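You operate a simulated robot arm through the tools that you are given. There is no shell and no other tool. Be economical: measure what you need, move in short steps, check, and stop when the job is done.

Carry out the task below with a simulated robot arm. There is one attempt and no reset: what you move stays moved.

Task
Clamp the pump cover, rub its gasket marks off, then open the clamp.
Fine: use the emery block and put it back; keep your fingers from under the clamp arm. What is to be rubbed or washed off counts as gone when no trace of it is left.
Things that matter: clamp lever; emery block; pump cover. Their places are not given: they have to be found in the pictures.

It is judged by the outcome, as a careful person would: the job done as asked, and still so three seconds after it is handed in. It fails if anything else is knocked over, pushed out of place, dropped, spilled or broken. Lids that push on must go on centred and level and be pressed home; caps that screw on are set level and turned clockwise until they are tight.

Robot
A 7-joint arm with a two-finger parallel gripper, fixed in place. Base frame: the origin is at the foot of the arm, x ahead of it, y to its left, z up; the work surface is at about z = 850. Units: mm, degrees, N and s.
With the tool pointing down near the work surface it reaches from about 300 to 700 mm from the base axis. Its first joint turns from -66.0 to 66.0 degrees. Payload 1.57 kg.
Tool frame: the origin (TCP) lies between the finger pads and is the grasp point; the fingertips stand 30 mm ahead of it; z points along the fingers, y is the line along which they close. Largest opening 110 mm; finger width 24, thickness 12; the body of the gripper, 48 by 112 mm, starts 78 mm behind the TCP.
Orientation is told as [roll, pitch, yaw] about the base's x, y, z axes, in that order, counted from this pose: with the fingers straight down and closing along the base's y, the tool's x points along the base's -x, its y along +y and its z along -z.

Tools
- The arm moves only by the tool apply_moves. Its argument "steps" is text: rows parted by semicolons, each of 7 numbers parted by spaces: the shift along the base's x, y, z in units of 500 mm (1.0 is 500 mm), then the turn, a rotation vector about the base's x, y, z in units of 60 degrees (1.0 is 60 degrees), then the gripper command, from -1 (shut) to 1 (fully open), values between in proportion. In form: dx dy dz ax ay az claw; .... A call has 1 to 12 rows; each row is the pose to reach, as a shift and turn from the pose commanded when the call began. A call with a number of a shift or a turn outside -1 to 1 is refused whole. Rows are played at 5 a second. More than 50 mm and 8.6 degrees between two rows, or a gripper value outside its range, and nothing of the call is played. Where a pose cannot be reached the arm comes as near as it can. A force on the tool above 40 N (or 10 N above the force at the start of the call, whichever is more), or a blocked arm, ends the call early, and 0.2 s more pass. The fingers move at their own pace (about 108 mm/s each) and stop on an object; they squeeze with about 25 N. The grip force told is the motor's: it shows also when the fingers shut on nothing. Time passes only in rows, and 0.2 s behind the last, so rows that repeat a pose let the fingers close. It gives the time, the measured TCP pose, the force on the tool (base axes), the opening and the grip force at its end, in the units of the frame above (readings bear some noise), with the torque about the TCP (base axes, N m) and any sound that the robot's microphone picked up.
- Cameras (640 x 400 px; columns grow to the right, rows downward): "scene" is fixed at [166.3, -400.3, 1389.7]; the picture's right is [0.71, -0.70, 0.00], its down [-0.49, -0.49, -0.72] and it looks along [0.51, 0.51, -0.69] (base axes); focal length 345 px, centre (320, 200). "wrist" rides on the gripper at [70, 16, -141] in the tool frame; the picture's right is [-0.23, 0.97, 0.00], its down [-0.86, -0.20, -0.48] and it looks along [-0.47, -0.11, 0.88] (tool axes); focal length 222 px, centre (320, 200).
- grab_frame(camera): a new picture of that camera. No time passes.
- point_at(camera, pixels): there is no depth. For up to 12 entries [column, row, z] of the newest picture of that camera ("zoom" is the newest enlarged one), the place [x, y] in the base frame at which the ray of that pixel passes the height z, good to about 2 mm. No time passes.
- inspect(camera, box): a new picture of the part [left, top, right, bottom] of that camera's present view, enlarged. No time passes.
- sign_off(): hands the job in; it is judged then, once.

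Keep the steps short. Do not move on a guess: measure, check each grasp and each placing, and mend mistakes. In all there are 80 turns and 38 pictures (those below and enlarged ones count). Leave the gripper open and the arm clear of the work at the hand-in unless told otherwise, and finish with a single line.

The tools are called after "Request:" as name(argument=value, ...) on one line, values as JSON. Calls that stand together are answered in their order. apply_moves: Moves the arm, as the interface text tells. Its arguments: {"type":"object","properties":{"steps":{"type":"string"}},"required":["steps"]} The other tools are called the same way: grab_frame (camera) takes a picture; point_at (camera, pixels) gives the place at which the rays of pixels pass given heights; inspect (camera, box) takes an enlarged picture of a part of a camera's view; sign_off () hands the job in.

At the start:

```text
time_s: 0.0
position: [375.9, 34.5, 1107.4]
tool_rot: [0.0, -0.1, -0.1]
force: [0.4, 0.1, -0.3]
ft_torque: [-0.01, 0.02, 0.0]
opening: 110.2
grasp_force: 0.0
```

scene: 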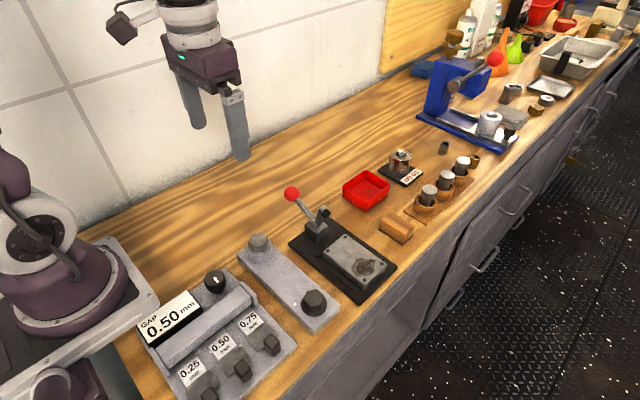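
wrist: 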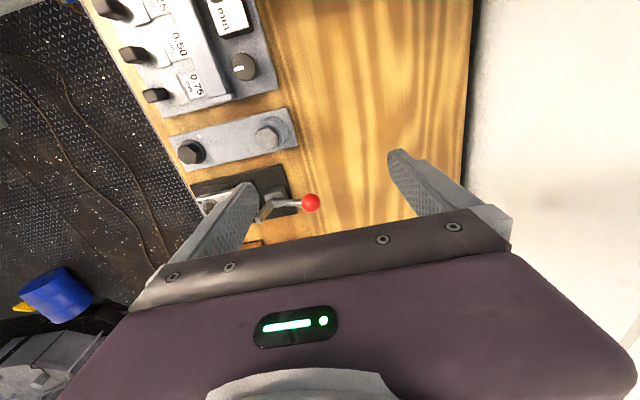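

I see a toggle clamp with a red ball lever at about (292,193), a cover plate at (355,258) and a wooden/tan block at (396,229). I'll enlarge that area.

Request:
inspect(camera="scene", box=[270, 170, 430, 310])

Request:
inspect(camera="scene", box=[340, 130, 500, 250])

```text
2.86 times, centred on (350, 240) of scene
```

zoom: 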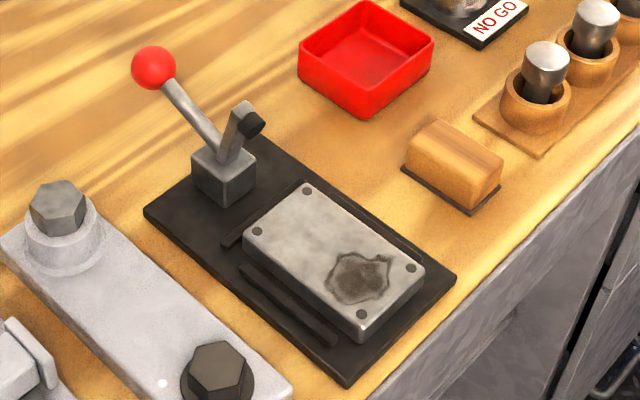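

```text
3.33 times, centred on (420, 190) of scene
```

zoom: 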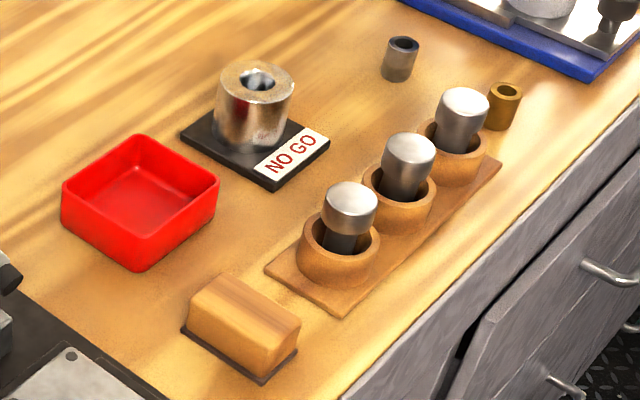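

Measuring the block, cover, and board from the scene image, at candidate heights.

Request:
point_at(camera="scene", pixels=[[288.7, 243.4, 855], [328.2, 218.3, 855], [397.8, 267.2, 855], [359.3, 305.3, 855], [323.7, 249.7, 875], [345.7, 234.7, 875], [386.3, 264.4, 875], [364.6, 285.4, 875], [364.6, 290, 858], [378.9, 229.4, 850], [402.3, 244.8, 850], [412.8, 235.4, 850]])

Request:
point_at(camera="scene", pixels=[[291.5, 193.4, 950], [291.5, 193.4, 980], [317, 226, 890], [317, 226, 880], [306, 243, 855], [326, 213, 910], [326, 213, 930], [387.7, 212, 880], [413.9, 227.7, 880], [363, 266, 875], [316, 225, 900]])

```text
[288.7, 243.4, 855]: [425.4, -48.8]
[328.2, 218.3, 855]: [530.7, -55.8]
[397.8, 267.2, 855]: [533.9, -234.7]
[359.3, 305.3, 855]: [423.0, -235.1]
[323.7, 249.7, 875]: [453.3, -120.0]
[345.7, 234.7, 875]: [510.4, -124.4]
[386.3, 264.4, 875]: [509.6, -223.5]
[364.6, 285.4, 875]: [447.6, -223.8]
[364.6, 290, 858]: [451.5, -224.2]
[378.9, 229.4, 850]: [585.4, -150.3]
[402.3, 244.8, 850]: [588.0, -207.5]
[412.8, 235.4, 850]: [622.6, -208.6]
```

```text
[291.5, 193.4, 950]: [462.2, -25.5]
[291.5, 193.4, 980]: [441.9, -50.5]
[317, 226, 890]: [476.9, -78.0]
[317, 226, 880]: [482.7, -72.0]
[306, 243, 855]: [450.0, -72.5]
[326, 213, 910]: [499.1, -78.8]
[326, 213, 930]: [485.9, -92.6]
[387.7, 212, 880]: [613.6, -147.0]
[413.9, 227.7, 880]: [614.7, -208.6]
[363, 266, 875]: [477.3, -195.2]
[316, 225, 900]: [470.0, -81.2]
```

Ball, pivot and arm need a second view. I'm triangulating the red ball (wrist 310,203) and its neighbours.

Request:
point_at(camera="wrist", pixels=[[310, 203, 920], [310, 203, 940], [310, 203, 960]])

Request:
point_at(camera="scene", pixels=[[291.5, 193.4, 920], [291.5, 193.4, 930], [291.5, 193.4, 940]])

Request:
inspect(camera="wrist", box=[180, 150, 340, 250])

```text
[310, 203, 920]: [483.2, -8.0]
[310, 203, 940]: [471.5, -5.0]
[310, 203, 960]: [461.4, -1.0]
```

```text
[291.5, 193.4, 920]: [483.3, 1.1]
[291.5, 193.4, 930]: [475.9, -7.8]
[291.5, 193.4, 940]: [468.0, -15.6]
```

```text
4.00 times, centred on (260, 200) of wrist
```

zoom: 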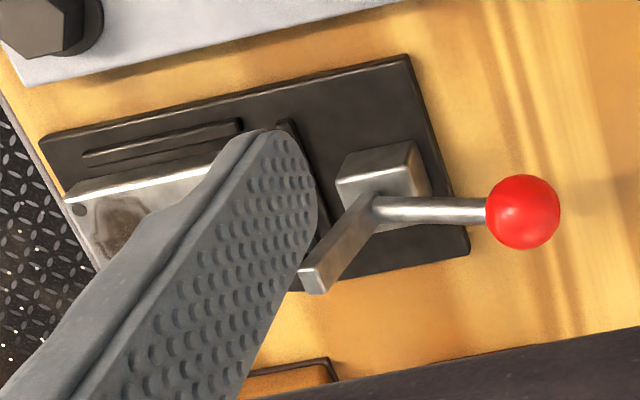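

Ball is near (478,-6,928). Now triangulating the arm end and the pivot.

Request:
point_at(camera="wrist", pixels=[[258.7, 219, 920], [258.7, 219, 940], [258.7, 219, 960], [273, 202, 890], [273, 202, 900], [273, 202, 910]])

Request:
point_at(camera="scene", pixels=[[323, 208, 920], [323, 208, 940], [323, 208, 960], [317, 225, 890], [317, 225, 900], [317, 225, 910]])

```text
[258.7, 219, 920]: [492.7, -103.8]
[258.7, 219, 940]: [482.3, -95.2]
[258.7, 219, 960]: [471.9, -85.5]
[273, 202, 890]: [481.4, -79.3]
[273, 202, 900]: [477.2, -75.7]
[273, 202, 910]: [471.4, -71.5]
```

```text
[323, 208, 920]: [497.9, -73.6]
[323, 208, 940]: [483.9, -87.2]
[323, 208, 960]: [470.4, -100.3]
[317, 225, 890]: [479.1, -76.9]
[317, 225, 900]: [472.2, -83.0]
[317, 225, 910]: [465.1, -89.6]
```

Pivot ≈ (479,-78,890), lever about 28° up toward +y. Plan: grip the ball with the fingers closing along x and carry it over its arc. First I turn the tool by +90° yaw in two halves while moving above the ball.

Request:
apply_moves(steps="0.03 -0.013 0 0 0 0.125 1; 0.06 -0.026 0 0 0 0.25 1; 0.1 -0.04 0 0 0 0.375 1; 0.14 -0.053 0 0 0 0.5 1; 0.17 -0.067 0 0 0 0.625 1; 0.204 -0.081 0 0 0 0.75 1")

Request:
apply_moves(steps="0 0 0 0 0 0.125 1; 0 0 0 0 0 0.25 1; 0 0 0 0 0 0.375 0.5; 0 0 -0.03 0 0 0.5 0.1; 0 0 -0.06 0 0 0.625 0; 0 0 -0.1 0 0 0.75 0;0 0 -0.1 0 0 0.75 0")

Request:
grab_frame(camera="wrist")

```text
time_s: 1.4
position: [479.0, -6.4, 1107.1]
tool_rot: [0.0, 0.1, 45.2]
force: [0.2, -0.3, -0.4]
ft_torque: [-0.01, 0.04, 0.01]
opening: 109.9
grasp_force: 0.0
```

```text
time_s: 3.0
position: [478.7, -8.2, 1057.2]
tool_rot: [-0.1, 0.0, 90.0]
force: [-0.7, 0.0, 0.2]
ft_torque: [0.01, 0.04, 0.03]
opening: 55.2
grasp_force: 0.0
```

```text
32 pictures are left
```

wrist: 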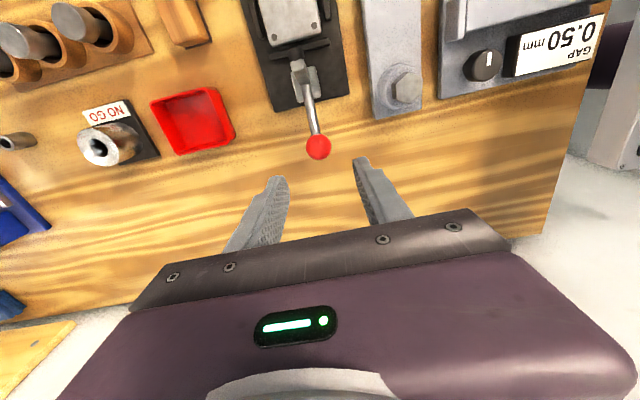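

Ball at (318,146) in the wrist view, between the fingers. Checking its place.

Request:
point_at(camera="wrist", pixels=[[318, 146, 920], [318, 146, 928], [318, 146, 936], [301, 66, 890], [310, 105, 905]])

```text
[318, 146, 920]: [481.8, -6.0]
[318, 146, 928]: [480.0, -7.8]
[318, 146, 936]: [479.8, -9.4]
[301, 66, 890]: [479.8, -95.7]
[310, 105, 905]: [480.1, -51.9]
```

Ball at (480,-7,928). Descend so the TCP stands about 8 mm above the ball's centre, then close.

Request:
apply_moves(steps="0.003 0 -0.09 0 0 0 0; 0.003 0 -0.17 0 0 0 0; 0.003 0 -0.242 0 0 0 0; 0.003 0 -0.242 0 0 0 0")

Request:
apply_moves(steps="0 0 0 0 0 0 -0.6; 0 0 0 0 0 0 -1; 0 0 0 0 0 0 -1")

Request:
grab_frame(camera="wrist")

```text
time_s: 4.0
position: [478.6, -6.0, 935.4]
tool_rot: [-0.1, 0.1, 89.9]
force: [-1.0, 0.0, -0.8]
ft_torque: [-0.01, -0.01, -0.03]
opening: 55.2
grasp_force: 0.0
```

```text
time_s: 4.8
position: [479.8, -7.3, 935.6]
tool_rot: [-0.1, 0.0, 90.0]
force: [13.4, -2.1, -6.3]
ft_torque: [0.29, -0.16, 0.01]
opening: 31.2
grasp_force: 39.4
```

```text
31 pictures are left
```

wrist: 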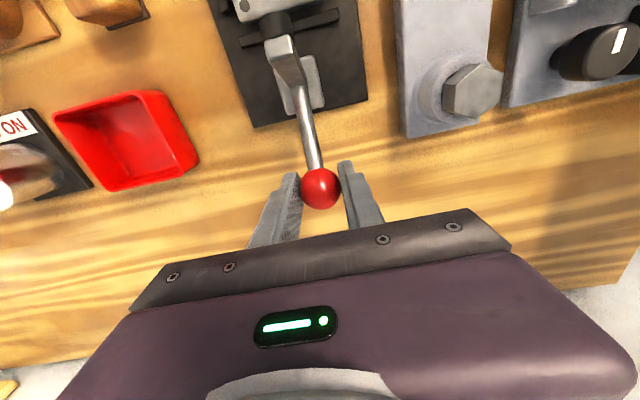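

Ball held (opening 31). Now I carry it along the arc about the pivot, first half, watching the force.

Request:
apply_moves(steps="0.003 -0.008 0.013 0 0 0 -1; 0.003 -0.0186 0.0274 0 0 0 -1; 0.003 -0.0386 0.0474 0 0 0 -1; 0.003 -0.0616 0.0634 0 0 0 -1")

```text
time_s: 5.8
position: [480.3, -36.1, 967.5]
tool_rot: [0.1, -0.1, 89.9]
force: [-6.3, 17.8, 1.0]
ft_torque: [1.24, 0.1, 0.01]
opening: 31.0
grasp_force: 40.0
```

It follows with 18 N of resistance. On to vertical.

Request:
apply_moves(steps="0 -0.0254 0.0118 0 0 0 -1; 0 -0.0524 0.0192 0 0 0 -1; 0 -0.0804 0.0216 0 0 0 -1; 0 -0.0804 0.0216 0 0 0 -1")

Request:
inspect(camera="scene", box=[240, 150, 420, 310])

```text
time_s: 6.8
position: [482.0, -78.4, 978.5]
tool_rot: [0.0, 0.0, 90.0]
force: [0.1, -0.4, 0.0]
ft_torque: [-0.05, 0.0, 0.02]
opening: 0.0
grasp_force: 21.5
```

```text
2.50 times, centred on (330, 230) of scene
```

zoom: 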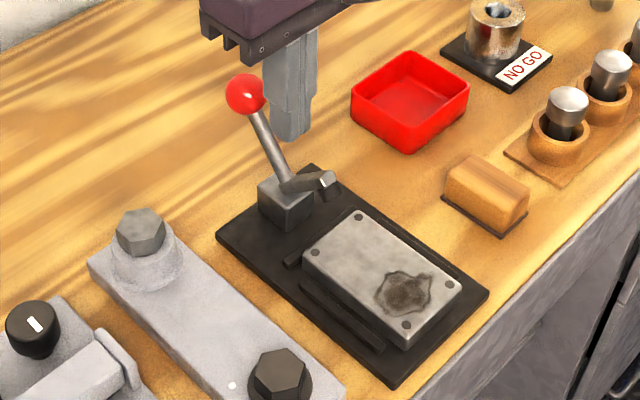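

The ball slipped out; the lever has stayed part way. Finding the ball again (zoom 245,95).

Request:
point_at(camera="zoom", pixels=[[245, 95, 940], [245, 95, 950], [245, 95, 960], [245, 95, 970], [322, 172, 900], [322, 172, 910], [322, 172, 920]])

```text
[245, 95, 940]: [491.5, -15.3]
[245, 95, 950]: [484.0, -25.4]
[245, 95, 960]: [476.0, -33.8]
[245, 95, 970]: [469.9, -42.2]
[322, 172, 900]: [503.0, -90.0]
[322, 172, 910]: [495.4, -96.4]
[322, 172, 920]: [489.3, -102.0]
```

Ball ≈ (480,-30,956), lever at about 54°. I'll push it over with the shut fingers from its +y side: raise, go behind, lower.

Request:
apply_moves(steps="0 0 0.08 0 0 0 -1; -0.004 0.09 0.08 0 0 0 -1; -0.004 0.18 0.08 0 0 0 -1; -0.004 0.19 0.02 0 0 0 -1; -0.004 0.19 -0.037 0 0 0 -1")

Request:
apply_moves(steps="0 -0.03 0 0 0 0 -1; 0 -0.06 0 0 0 0 -1; 0 -0.09 0 0 0 0 -1; 0 -0.11 0 0 0 0 -1")

```text
time_s: 8.0
position: [479.7, 18.4, 960.1]
tool_rot: [0.1, 0.0, 90.0]
force: [-0.2, 0.5, -0.8]
ft_torque: [-0.02, -0.01, -0.01]
opening: 0.1
grasp_force: 21.3
```

```text
time_s: 9.0
position: [479.1, -36.1, 960.2]
tool_rot: [0.0, 0.1, 90.0]
force: [1.3, 0.3, 0.3]
ft_torque: [-0.04, 0.0, -0.01]
opening: 0.0
grasp_force: 21.7
```

No force felt; a picture to see whether the lever is following.

Request:
inspect(camera="scene", box=[240, 150, 420, 310])

```text
2.50 times, centred on (330, 230) of scene
```

zoom: 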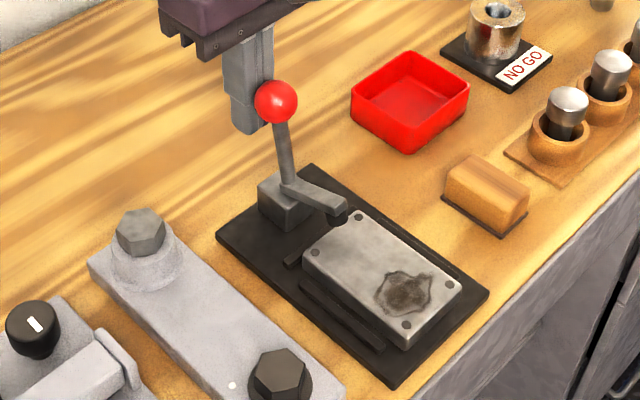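

The lever follows and the arm is nearly on the cover. Continue pushing in short steps.

Request:
apply_moves(steps="0 -0.015 0 0 0 0 -1; 0 -0.03 0 0 0 0 -1; 0 -0.045 0 0 0 0 -1; 0 -0.06 0 0 0 0 -1;0 -0.075 0 0 0 0 -1")

Request:
inspect(camera="scene", box=[240, 150, 420, 310])

```text
time_s: 10.2
position: [480.3, -63.9, 960.2]
tool_rot: [0.1, -0.6, 90.5]
force: [-2.5, 13.1, 4.0]
ft_torque: [-0.24, -0.02, -0.02]
opening: 0.0
grasp_force: 21.3
stopped in row 5: the force on the tool passed its limit at 49 N (the readings are from after the stop); the commanded pose is now the measured one
```

```text
2.50 times, centred on (330, 230) of scene
```

zoom: 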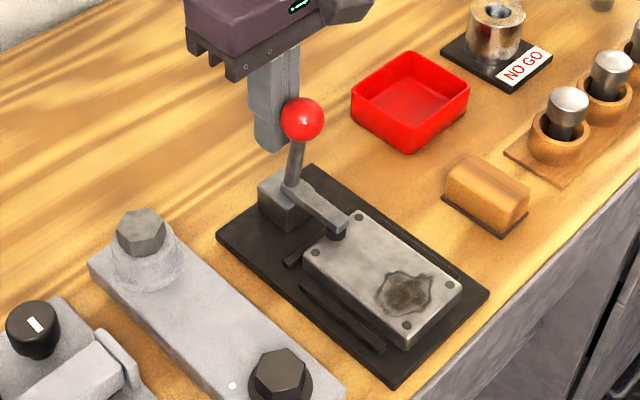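

The push hit a hard stop and the tip rests on the cover. Back off, rise, and look closely to see if it stays.

Request:
apply_moves(steps="0 0.03 0 0 0 0 -1; 0 0.05 0.06 0 0 0 -1; 0 0.06 0.15 0 0 0 -1; 0 0.1 0.24 0 0 0 -1; 0 0.1 0.24 0 0 0 -1")

Request:
inspect(camera="scene", box=[280, 170, 400, 270])

Request:
grab_frame(camera="wrist")

```text
time_s: 11.4
position: [477.7, -16.3, 1081.6]
tool_rot: [-0.1, -0.5, 90.5]
force: [1.0, 0.3, -0.2]
ft_torque: [0.03, -0.02, -0.02]
opening: 0.0
grasp_force: 21.6
```

```text
4.00 times, centred on (340, 220) of scene
```

zoom: 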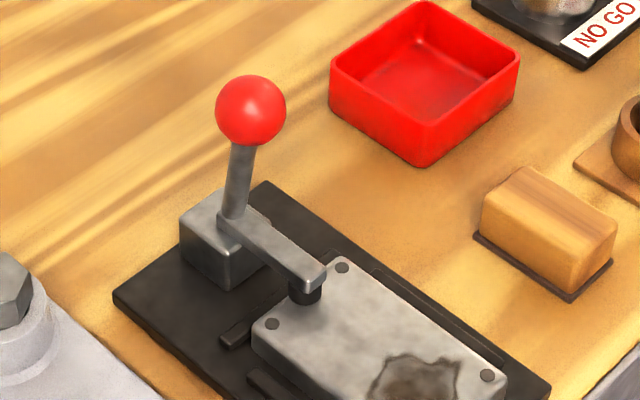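

```text
26 pictures are left
```

wrist: 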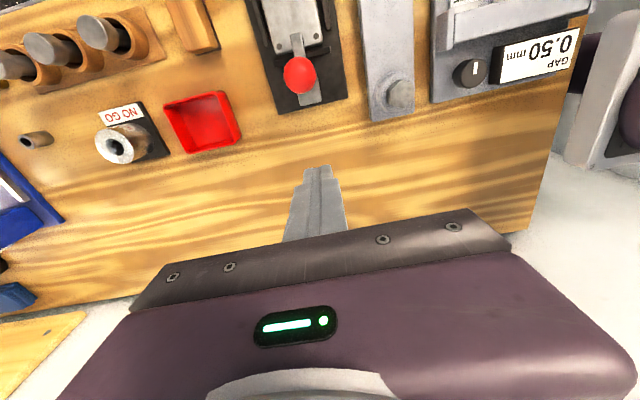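

Checking the lever angle from the ball (zoom 250,110), and the tip and block.

Request:
point_at(camera="zoom", pixels=[[250, 110, 960], [250, 110, 970], [250, 110, 980], [305, 300, 880], [305, 300, 875], [530, 168, 880], [617, 222, 880], [478, 238, 850], [569, 301, 850], [611, 262, 850], [343, 257, 876], [252, 325, 876]])

Request:
point_at(camera="wrist", pixels=[[299, 75, 960], [299, 75, 970], [299, 75, 980]])

```text
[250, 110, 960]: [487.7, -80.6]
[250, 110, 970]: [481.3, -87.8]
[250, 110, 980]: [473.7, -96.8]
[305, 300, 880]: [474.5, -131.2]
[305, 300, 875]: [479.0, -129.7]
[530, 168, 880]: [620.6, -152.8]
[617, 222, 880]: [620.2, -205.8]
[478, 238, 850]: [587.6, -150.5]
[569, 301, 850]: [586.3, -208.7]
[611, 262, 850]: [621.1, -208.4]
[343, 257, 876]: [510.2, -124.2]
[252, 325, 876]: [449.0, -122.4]
```

```text
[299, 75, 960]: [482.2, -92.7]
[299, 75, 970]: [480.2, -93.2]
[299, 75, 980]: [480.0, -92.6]
```

The lever stands at about 98°, tip on the cover at (479,-130). I'll push once more slowly to be sure it's at its stop.

Request:
apply_moves(steps="0.004 0 -0.08 0 0 0 -1; 0.004 0 -0.16 0 0 0 -1; 0.004 0 -0.238 0 0 0 -1; 0.004 -0.05 -0.238 0 0 0 -1; 0.004 -0.08 -0.238 0 0 0 -1; 0.004 -0.088 -0.238 0 0 0 -1; 0.004 -0.094 -0.238 0 0 0 -1")

Request:
apply_moves(steps="0 -0.003 0 0 0 0 -1; 0 -0.006 0 0 0 0 -1; 0 -0.009 0 0 0 0 -1; 0 -0.012 0 0 0 0 -1; 0 -0.015 0 0 0 0 -1; 0 -0.018 0 0 0 0 -1; 0 -0.021 0 0 0 0 -1;0 -0.024 0 0 0 0 -1")

```text
time_s: 13.0
position: [482.3, -62.0, 961.5]
tool_rot: [0.0, -0.4, 90.4]
force: [0.1, 0.7, 0.2]
ft_torque: [0.02, 0.0, -0.02]
opening: 0.0
grasp_force: 21.1
```

```text
time_s: 14.1
position: [481.0, -63.6, 960.5]
tool_rot: [-0.1, -0.8, 90.7]
force: [-2.9, 13.7, 3.1]
ft_torque: [-0.19, 0.02, -0.03]
opening: 0.0
grasp_force: 21.2
stopped in row 5: the force on the tool passed its limit at 43 N (the readings are from after the stop); the commanded pose is now the measured one
```

Solid stop: clamped. Back off and rise, go over the block at (604,-179), and check the clearance to the gauge stand.

Request:
apply_moves(steps="0 0.03 0 0 0.006 -0.006 -1; 0 0.04 0.1 0 0.013 -0.012 -1; 0 0.04 0.2 0 0.013 -0.012 -1; 0.08 0 0.26 0 0.013 -0.012 -0.5; 0.16 -0.07 0.26 0 0.013 -0.012 0; 0.2 -0.14 0.26 0 0.013 -0.012 0.1; 0.246 -0.2 0.26 0 0.013 -0.012 0.1; 0.246 -0.231 0.2 0 0.013 -0.012 0.1; 0.246 -0.231 0.14 0 0.013 -0.012 0.1; 0.246 -0.231 0.1 0 0.013 -0.012 0.1; 0.246 -0.231 0.1 0 0.013 -0.012 0.1")

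Request:
point_at(camera="scene", pixels=[[426.7, 225.5, 853], [403.6, 210.5, 853]])

Request:
grab_frame(camera="wrist")

```text
refused: row 2 steps farther than a row can; nothing moved
```

```text
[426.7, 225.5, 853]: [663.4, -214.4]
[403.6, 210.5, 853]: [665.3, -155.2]
```

```text
25 pictures are left
```

wrist: 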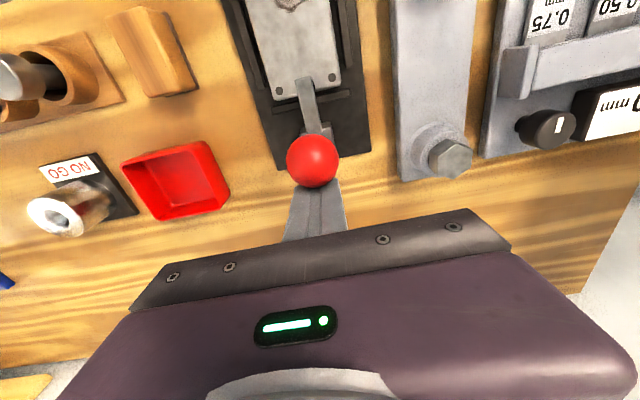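

The stand begins at x=663, so there is room. Same path with shorter rows.

Request:
apply_moves(steps="0 0.03 0 0 0.006 -0.006 -1; 0 0.04 0.08 0 0.013 -0.012 -1; 0 0.04 0.17 0 0.013 -0.012 -1; 0.05 0 0.24 0 0.013 -0.012 -0.5; 0.1 -0.07 0.26 0 0.013 -0.012 0; 0.16 -0.14 0.26 0 0.013 -0.012 0.1; 0.22 -0.2 0.24 0 0.013 -0.012 0.1; 0.246 -0.231 0.17 0 0.013 -0.012 0.1; 0.246 -0.231 0.1 0 0.013 -0.012 0.1; 0.246 -0.231 0.1 0 0.013 -0.012 0.1")

Request:
grab_frame(camera="wrist")

```text
time_s: 16.3
position: [605.7, -179.5, 1011.0]
tool_rot: [0.7, -0.9, 89.9]
force: [-1.2, -0.1, -0.1]
ft_torque: [-0.03, 0.02, 0.0]
opening: 60.5
grasp_force: 0.1
```

```text
24 pictures are left
```

wrist: 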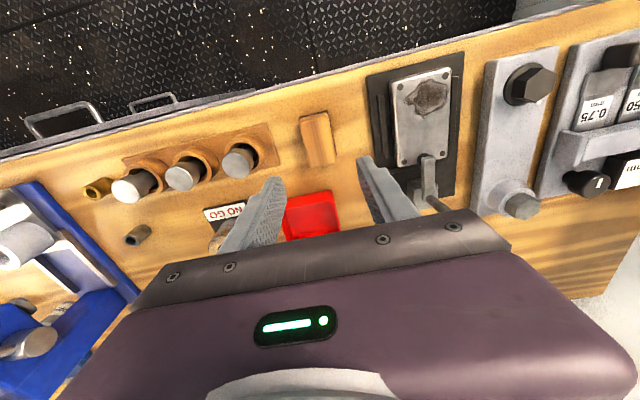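

Straighten the small tilt (roll 0.7, pitch −0.9), then look closely at the block and mark.

Request:
apply_moves(steps="0 0 0 -0.015 -0.012 0 0.1; 0 0 0 -0.015 -0.012 0 0.1")

Request:
inspect(camera="wrist", box=[280, 60, 480, 185])

```text
time_s: 16.9
position: [606.0, -179.2, 1011.4]
tool_rot: [-0.1, 0.2, 89.9]
force: [-0.8, 0.0, 0.5]
ft_torque: [0.02, 0.03, -0.04]
opening: 60.5
grasp_force: 0.0
```

```text
3.20 times, centred on (380, 122) of wrist
```

zoom: 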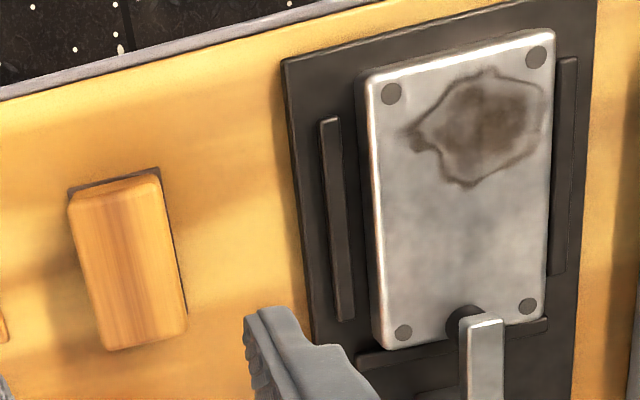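

Measuring block top and mark extents from this zoom.

Request:
point_at(camera="zoom", pixels=[[70, 205, 880], [157, 180, 880], [186, 338, 880], [103, 350, 880], [405, 135, 876], [546, 110, 876], [490, 68, 876], [467, 187, 876], [368, 78, 876], [555, 33, 876], [376, 347, 876], [466, 315, 876]])

Request:
inspect(camera="scene", box=[320, 200, 420, 300])

```text
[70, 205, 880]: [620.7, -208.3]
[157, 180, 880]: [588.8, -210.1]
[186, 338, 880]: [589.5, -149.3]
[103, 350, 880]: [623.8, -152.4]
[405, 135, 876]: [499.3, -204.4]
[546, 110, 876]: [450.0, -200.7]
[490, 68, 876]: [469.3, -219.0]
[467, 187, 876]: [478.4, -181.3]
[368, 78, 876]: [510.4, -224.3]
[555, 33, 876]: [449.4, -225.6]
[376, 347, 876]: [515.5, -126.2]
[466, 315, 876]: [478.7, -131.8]
```

```text
4.00 times, centred on (370, 250) of scene
```

zoom: 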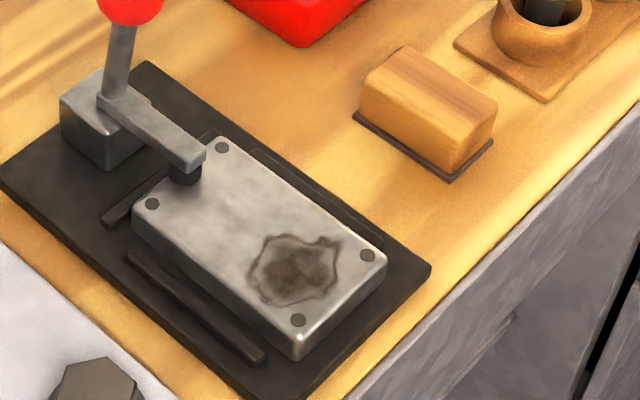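

Block centre (605,-179), 34×58 mm, top ~880. Mark spans x 450–500, y −181 to −219. Lower around the block and grip.

Request:
apply_moves(steps="-0.001 0 -0.09 0 0 0 0.1; -0.001 0 -0.17 0 0 0 0.1; -0.001 0 -0.22 0 0 0 0.1; -0.001 0 -0.247 0 0 0 0.1; -0.001 0 -0.247 0 0 0 0.1")

Request:
apply_moves(steps="0 0 0 0 0 0 -0.4; 0 0 0 0 0 0 -1; 0 0 0 0 0 0 -1")

```text
time_s: 18.1
position: [605.5, -179.6, 886.2]
tool_rot: [0.1, 0.0, 89.8]
force: [0.2, -0.4, -0.5]
ft_torque: [-0.04, 0.02, 0.0]
opening: 60.5
grasp_force: 0.0
```

```text
time_s: 18.9
position: [605.1, -179.4, 886.4]
tool_rot: [0.0, 0.2, 89.9]
force: [-0.1, -0.8, 0.5]
ft_torque: [-0.02, -0.05, 0.0]
opening: 35.1
grasp_force: 24.8
```

Gripped at 35 mm. Lift and carry it over the mark, staying high.

Request:
apply_moves(steps="0 0 0.06 0 0 0 -1; 0 0 0.12 0 0 0 -1; -0.08 -0.012 0.12 0 0 0 -1; -0.17 -0.024 0.12 0 0 0 -1; -0.256 -0.038 0.12 0 0 0 -1; -0.256 -0.038 0.12 0 0 0 -1")

Request:
inspect(camera="scene", box=[280, 160, 440, 300])

```text
time_s: 20.3
position: [475.6, -199.3, 946.1]
tool_rot: [-0.1, 0.1, 89.9]
force: [-0.4, -0.6, -1.6]
ft_torque: [-0.01, -0.01, -0.04]
opening: 35.4
grasp_force: 25.6
```

```text
2.86 times, centred on (360, 230) of scene
```

zoom: 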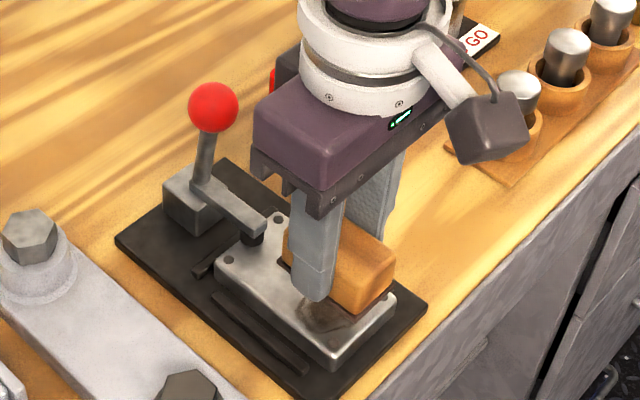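

Block held level above the mark, clear of the clamp. Lower gently to contact.

Request:
apply_moves(steps="0.002 0 -0.03 0 0 0 -1; 0.002 0 -0.052 0 0 0 -1; 0.002 0 -0.058 0 0 0 -1; 0.002 0 -0.062 0 0 0 -1; 0.002 0 -0.066 0 0 0 -1; 0.002 0 -0.068 0 0 0 -1")

```text
time_s: 21.7
position: [476.5, -200.7, 913.9]
tool_rot: [-0.2, 0.3, 90.0]
force: [-1.5, -2.8, 24.3]
ft_torque: [-0.08, 0.14, 0.02]
opening: 35.6
grasp_force: 25.1
```

In contact with 24 N; ease to about 10 N and rub in x strokes.

Request:
apply_moves(steps="0 0.004 0.0022 0 0 0 -1; -0.015 0.004 0.0022 0 0 0 -1; -0.03 0.004 0.0022 0 0 0 -1; -0.015 0.004 0.0022 0 0 0 -1; 0 0.004 0.0022 0 0 0 -1; 0.015 0.004 0.0022 0 0 0 -1; 0.03 0.004 0.0022 0 0 0 -1; 0.015 0.004 0.0022 0 0 0 -1; 0 0.004 0.0022 0 0 0 -1; -0.015 0.004 0.0022 0 0 0 -1; -0.03 0.004 0.0022 0 0 0 -1; 0 0.004 0.0022 0 0 0 -1")

```text
time_s: 24.3
position: [476.1, -196.6, 914.5]
tool_rot: [-0.1, 0.2, 89.9]
force: [0.3, -0.1, -1.1]
ft_torque: [0.0, 0.03, 0.0]
opening: 35.1
grasp_force: 24.4
```

The contact is now lost or light (−1 N). Press 2 mm lower and check the force.

Request:
apply_moves(steps="0 0 -0.001 0 0 0 -1; 0 0 -0.002 0 0 0 -1; 0 0 -0.003 0 0 0 -1; 0 0 -0.003 0 0 0 -1")

```text
time_s: 25.3
position: [478.3, -197.1, 913.4]
tool_rot: [-0.1, 0.3, 90.0]
force: [-1.7, 1.0, 13.3]
ft_torque: [0.04, 0.11, -0.01]
opening: 35.3
grasp_force: 24.9
```

Now 13 N of contact. Rub in full x strokes at this pressure.

Request:
apply_moves(steps="-0.015 0 0 0 0 0 -1; -0.032 0 0 0 0 0 -1; -0.015 0 0 0 0 0 -1; 0 0 0 0 0 0 -1; 0.015 0 0 0 0 0 -1; 0.03 0 0 0 0 0 -1; 0.015 -0.01 0 0 0 0 -1; 0 -0.01 0 0 0 0 -1; -0.015 -0.01 0 0 0 0 -1; -0.032 -0.01 0 0 0 0 -1; -0.015 -0.01 0 0 0 0 -1; 0 -0.01 0 0 0 0 -1")

Request:
apply_moves(steps="0.015 0 0 0 0 0 -1; 0.03 0 0 0 0 0 -1; 0.03 0.01 0 0 0 0 -1; 0.015 0.016 0 0 0 0 -1; 0 0.016 0 0 0 0 -1; -0.015 0.016 0 0 0 0 -1; -0.03 0.016 0 0 0 0 -1; -0.015 0.016 0 0 0 0 -1; 0 0.016 0 0 0 0 -1; 0 0.012 0 0 0 0 -1")

```text
time_s: 27.6
position: [464.7, -202.6, 914.1]
tool_rot: [0.3, 0.2, 89.8]
force: [-2.2, 0.8, 10.4]
ft_torque: [0.11, -0.15, 0.06]
opening: 35.4
grasp_force: 25.0
stopped in row 11: the force on the tool passed its limit at 47 N (the readings are from after the stop); the commanded pose is now the measured one
```

```text
time_s: 29.4
position: [452.2, -195.3, 913.9]
tool_rot: [0.8, 0.3, 89.8]
force: [-2.4, 1.9, 13.2]
ft_torque: [0.18, -0.14, 0.04]
opening: 35.3
grasp_force: 25.2
stopped in row 8: the force on the tool passed its limit at 48 N (the readings are from after the stop); the commanded pose is now the measured one
```

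Stopped at the low-x end (the block hanging over the cover edge). Lift and look at the cover from above.

Request:
apply_moves(steps="0 0 0.03 0 0 0 -1; 0.03 0 0.1 0 0 0 -1; 0.1 0.01 0.14 0 0 0 -1; 0.19 0.02 0.15 0 0 0 -1; 0.26 0.03 0.15 0 0 0 -1; 0.26 0.03 0.15 0 0 0 -1")

Request:
inspect(camera="scene", box=[300, 200, 420, 300])

Request:
grab_frame(camera="wrist")

```text
time_s: 30.8
position: [580.8, -181.1, 990.1]
tool_rot: [0.8, 0.2, 89.8]
force: [-0.6, 0.2, -1.6]
ft_torque: [-0.03, -0.01, 0.0]
opening: 35.1
grasp_force: 24.7
```

```text
4.00 times, centred on (360, 250) of scene
```

zoom: 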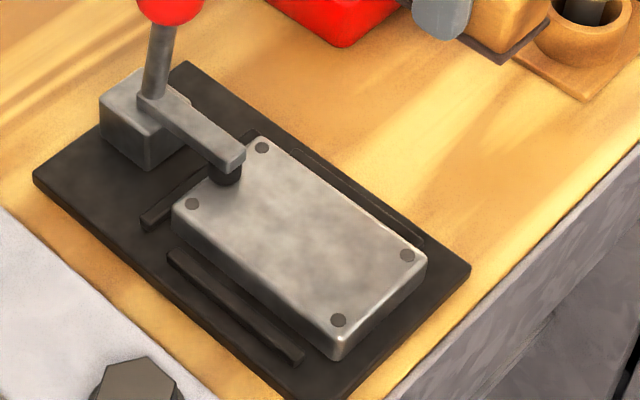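

```text
19 pictures are left
```

wrist: 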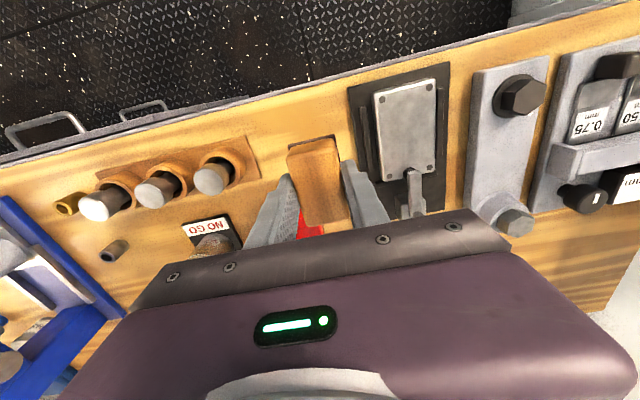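

The mark looks gone. Closer look for traces.

Request:
inspect(camera="wrist", box=[360, 70, 450, 190])

Request:
inspect(camera="scene", box=[335, 230, 410, 295])

```text
3.33 times, centred on (405, 130) of wrist
```

zoom: 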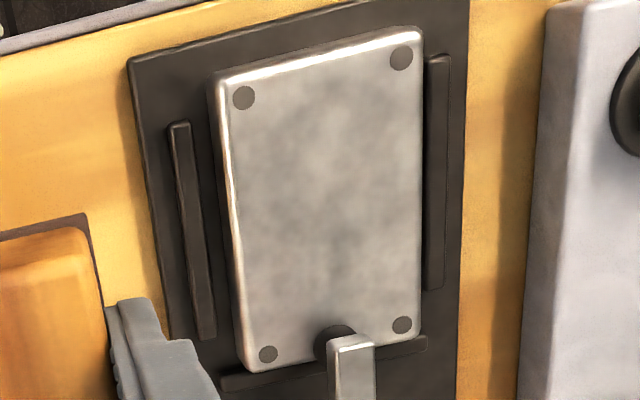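

```text
6.15 times, centred on (372, 262) of scene
```

zoom: 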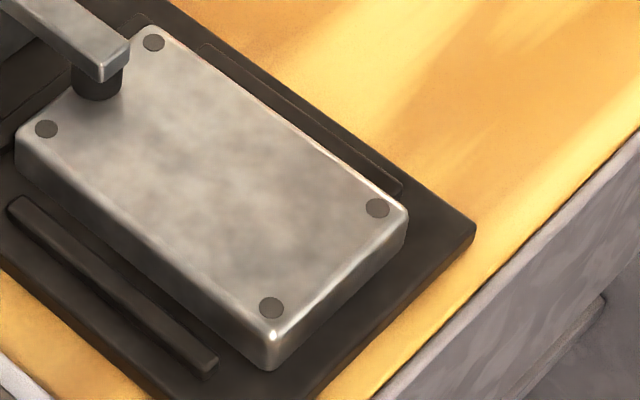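

The cover is clean everywhere. Return the block: straighten the 0.8° tilt and go to (605,-179), low above the bench, and check.

Request:
apply_moves(steps="0.025 0.002 -0.04 0 -0.007 0 -1; 0.049 0.003 -0.1 0 -0.013 0 -1; 0.049 0.003 -0.18 0 -0.013 0 -1; 0.049 0.003 -0.18 0 -0.013 0 -1")

Request:
inspect(camera="scene", box=[340, 150, 480, 260])

Request:
inspect(camera="wrist", box=[220, 90, 420, 230])

```text
time_s: 31.8
position: [605.1, -180.1, 899.1]
tool_rot: [0.0, 0.2, 89.8]
force: [0.6, 0.0, 0.1]
ft_torque: [0.01, -0.01, 0.01]
opening: 35.4
grasp_force: 25.0
```

```text
3.64 times, centred on (410, 205) of scene
```

zoom: 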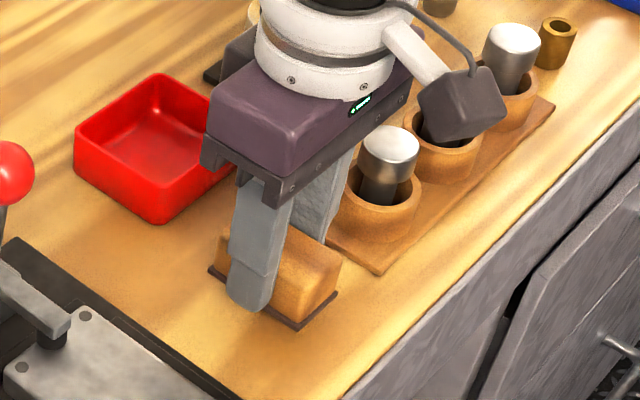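

```text
2.86 times, centred on (320, 160) of wrist
```

zoom: 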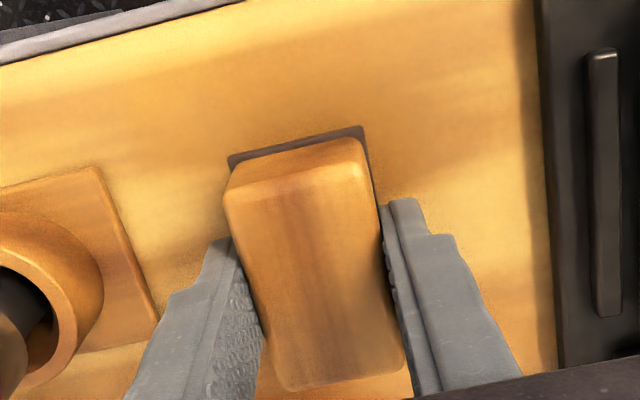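

Block held level. Lower the last ~12 mm gently until contact.

Request:
apply_moves(steps="0 0.001 -0.01 0 0 0 -1; 0 0.001 -0.018 0 0 0 -1; 0 0.001 -0.021 0 0 0 -1; 0 0.001 -0.023 0 0 0 -1; 0 0.001 -0.0245 0 0 0 -1; 0 0.001 -0.0245 0 0 0 -1")

```text
time_s: 33.2
position: [606.7, -176.2, 884.9]
tool_rot: [0.0, 0.2, 89.8]
force: [0.8, 0.1, -1.1]
ft_torque: [0.03, 0.02, 0.03]
opening: 35.4
grasp_force: 25.2
```

No contact yet at 885; lower in 1 mm steps.

Request:
apply_moves(steps="0 -0.003 -0.002 0 0 0 -1; 0 -0.003 -0.004 0 0 0 -1; 0 -0.003 -0.004 0 0 0 -1")

```text
time_s: 34.0
position: [607.0, -180.5, 883.7]
tool_rot: [0.0, 0.2, 89.8]
force: [0.0, 0.7, 0.4]
ft_torque: [0.05, -0.02, 0.01]
opening: 35.6
grasp_force: 25.1
```

Request:
apply_moves(steps="0 0 -0.002 0 0 0 -1; 0 0 -0.002 0 0 0 -1; 0 0 -0.004 0 0 0 -1; 0 0 -0.004 0 0 0 -1")

Request:
inspect(camera="scene", box=[360, 190, 440, 260])

```text
time_s: 35.1
position: [607.9, -180.1, 883.8]
tool_rot: [-0.2, 0.3, 89.8]
force: [-0.3, 0.0, 7.0]
ft_torque: [0.12, 0.11, 0.0]
opening: 35.2
grasp_force: 24.9
stopped in row 4: the force on the tool passed its limit at 41 N (the readings are from after the stop); the commanded pose is now the measured one
```

```text
5.71 times, centred on (400, 225) of scene
```

zoom: 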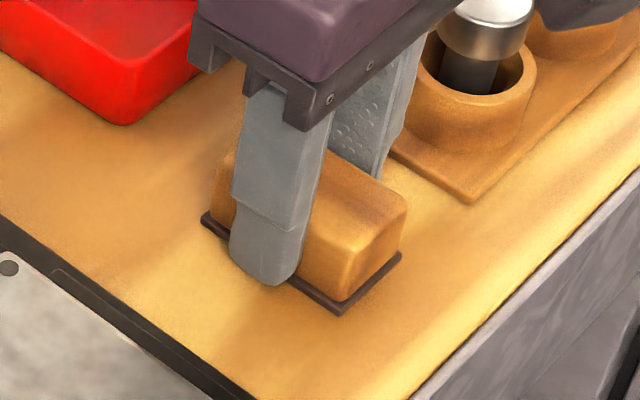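

Firm contact: it sits on the bench. Checking the sole's corners against the start (585–588,−150), (588,−208), (622,−208).

Request:
point_at(camera="zoom", pixels=[[201, 219, 850], [340, 315, 850], [402, 255, 850]])

```text
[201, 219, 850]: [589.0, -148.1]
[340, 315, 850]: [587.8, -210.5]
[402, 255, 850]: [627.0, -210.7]
```

Within about 2–3 mm of its old place. Release and rise.

Request:
apply_moves(steps="0 0 0.001 0 0 0 -0.2; 0 0 0.001 0 0 0 0.05; 0 0 0.001 0 0 0 0.05; 0 0 0.04 0 0 0 0.05; 0 0 0.12 0 0 0 0.05; 0 0 0.21 0 0 0 0.05; 0 0 0.29 0 0 0 0.05")

Request:
inspect(camera="scene", box=[320, 180, 440, 300])

```text
time_s: 36.7
position: [608.3, -179.4, 1027.4]
tool_rot: [-0.2, 0.3, 89.8]
force: [0.3, 0.4, 0.0]
ft_torque: [-0.01, 0.01, 0.03]
opening: 57.7
grasp_force: 0.1
```

```text
3.33 times, centred on (380, 240) of scene
```

zoom: 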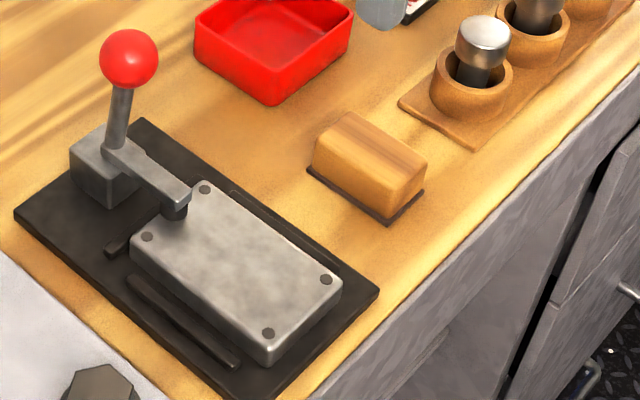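

Block is back, mark gone. Now open the clamp: shut fingers, approach the ball from its −y side (above the arm), ball at about (480,-90,970).

Request:
apply_moves(steps="0 0 0.06 0 0 0 -0.5; -0.08 0.02 0.08 0 0 0 -1; -0.16 0.05 0.08 0 0 0 -1; -0.23 0.08 0.08 0 0 0 -1; -0.256 0.098 0.06 0 0 0 -1; -0.256 0.098 0 0 0 0 -1; -0.256 0.098 -0.06 0 0 0 -1; -0.256 0.098 -0.1 0 0 0 -1; -0.256 0.098 -0.1 0 0 0 -1")

Request:
inspect(camera="scene", box=[250, 150, 410, 290])

```text
time_s: 38.7
position: [480.7, -130.8, 979.1]
tool_rot: [-0.2, 0.2, 89.8]
force: [0.5, -0.1, -0.2]
ft_torque: [0.02, 0.0, -0.03]
opening: 0.0
grasp_force: 21.5
```

```text
2.86 times, centred on (330, 220) of scene
```

zoom: 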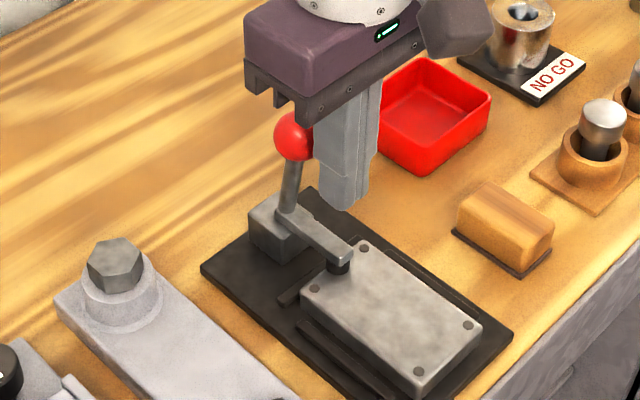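

Fingers stand right beside the ball and above the arm. Push in +y in short steps.

Request:
apply_moves(steps="0 0.02 0 0 0 0 -1; 0 0.032 0 0 0 0 -1; 0 0.044 0 0 0 0 -1; 0 0.056 0 0 0 0 -1; 0 0.074 0 0 0 0 -1; 0 0.092 0 0 0 0 -1; 0 0.11 0 0 0 0 -1; 0 0.125 -0.005 0 0 0 -1; 0 0.135 -0.008 0 0 0 -1")

Request:
inspect(camera="scene", box=[250, 150, 410, 290])

```text
time_s: 40.7
position: [481.1, -62.9, 974.1]
tool_rot: [-0.1, 0.3, 89.7]
force: [0.2, -1.5, -0.2]
ft_torque: [-0.05, -0.03, -0.03]
opening: 0.0
grasp_force: 21.3
```

```text
2.86 times, centred on (330, 220) of scene
```

zoom: 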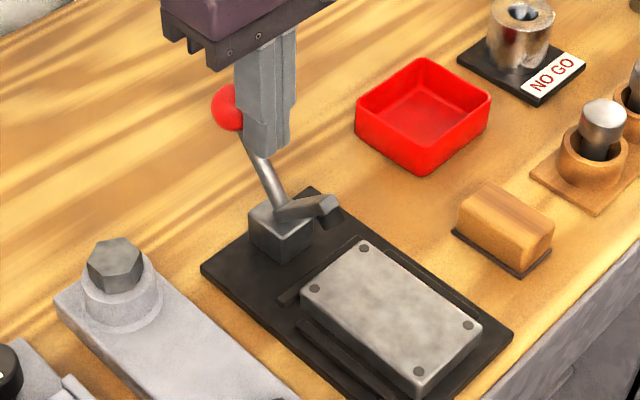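

The clamp opened easily to about 58°. To bring the lever fully back, go above the ball and press it down along its arc.

Request:
apply_moves(steps="0 -0.01 0.04 0 0 0 -1; 0 0 0.086 0 0 0 -1; 0 0.072 0.09 0 0 0 -1; 0 0.074 0.075 0 0 0 -1; 0 0.078 0.06 0 0 0 -1; 0 0.084 0.045 0 0 0 -1; 0 0.09 0.03 0 0 0 -1; 0 0.095 0.018 0 0 0 -1; 0 0.098 0.008 0 0 0 -1")

Request:
inspect(camera="scene", box=[250, 150, 410, 290])

```text
time_s: 42.7
position: [479.0, -15.1, 978.7]
tool_rot: [-0.1, 0.2, 89.8]
force: [0.7, -0.6, 1.0]
ft_torque: [-0.01, 0.01, 0.0]
opening: 0.0
grasp_force: 21.4
```

```text
2.86 times, centred on (330, 220) of scene
```

zoom: 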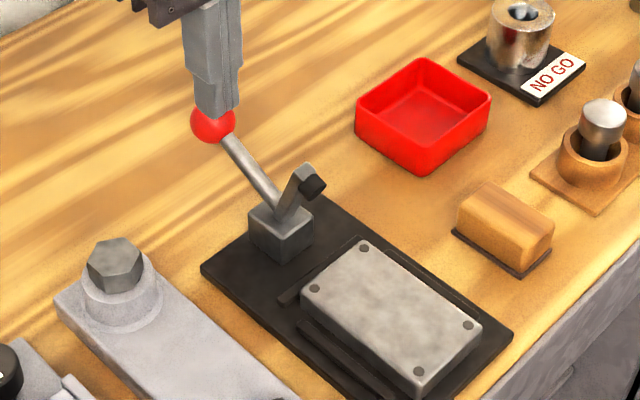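

The lever is nearly back where it began. A few more millimetres down until it meets its stop.

Request:
apply_moves(steps="0 0.004 -0.006 0 0 0 -1; 0 0.006 -0.01 0 0 0 -1; 0 0.008 -0.014 0 0 0 -1; 0 0.008 -0.018 0 0 0 -1")

Request:
apply_moves(steps="0 0 0.06 0 0 0 -1; 0 0 0.15 0 0 0 -0.3; 0 0.06 0.22 0 0 0 0.5; -0.05 0.12 0.26 0 0 0 1; -0.1 0.15 0.28 0 0 0 1; -0.1 0.15 0.28 0 0 0 1")

Request:
grab_frame(camera="scene")

Request:
inspect(camera="scene", box=[270, 170, 430, 310])

```text
time_s: 43.9
position: [480.6, -11.2, 970.5]
tool_rot: [-0.3, 0.2, 89.8]
force: [-7.6, -1.2, 22.9]
ft_torque: [0.13, 0.25, 0.1]
opening: 0.0
grasp_force: 21.6
stopped in row 4: the force on the tool passed its limit at 41 N (the readings are from after the stop); the commanded pose is now the measured one
```

```text
time_s: 45.3
position: [431.8, 64.5, 1111.0]
tool_rot: [-0.4, 0.3, 89.8]
force: [0.6, -1.1, 0.3]
ft_torque: [-0.03, 0.01, 0.0]
opening: 109.9
grasp_force: 0.0
```

```text
9 pictures are left
```

scene: 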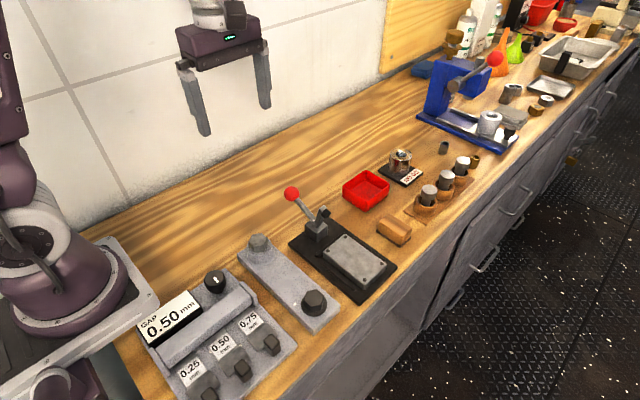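

```text
2.86 times, centred on (350, 240) of scene
```

zoom: 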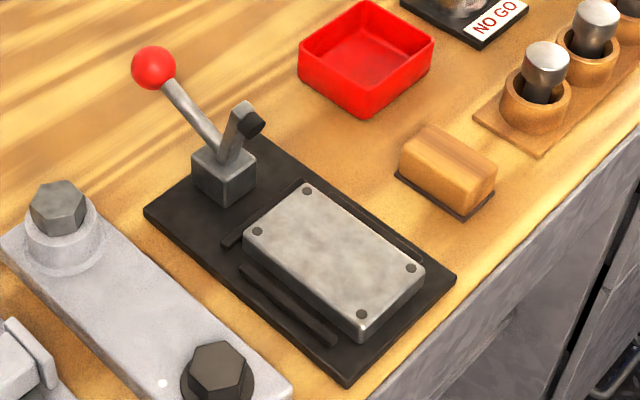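

Lever is exactly as at the start and the cover is clean and unmoved. The block seems slightly shifted; measuring.

Request:
point_at(camera="zoom", pixels=[[396, 176, 850], [460, 220, 850], [494, 192, 850]])

```text
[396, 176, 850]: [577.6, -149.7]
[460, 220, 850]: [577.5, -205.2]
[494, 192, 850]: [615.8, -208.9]
```

The block stands flat on the bench about 8 mm from its first spot, which I count as put back. The cover is clean, the clamp is open, and the arm is clear with the gripper open. Handing in.

Request:
sign_off()

```text
The job is handed in.
```

The cover was clamped, its gasket marks were rubbed off with no trace left in the pictures, the clamp was opened fully, and the emery block was put back about 8 mm from where it started.
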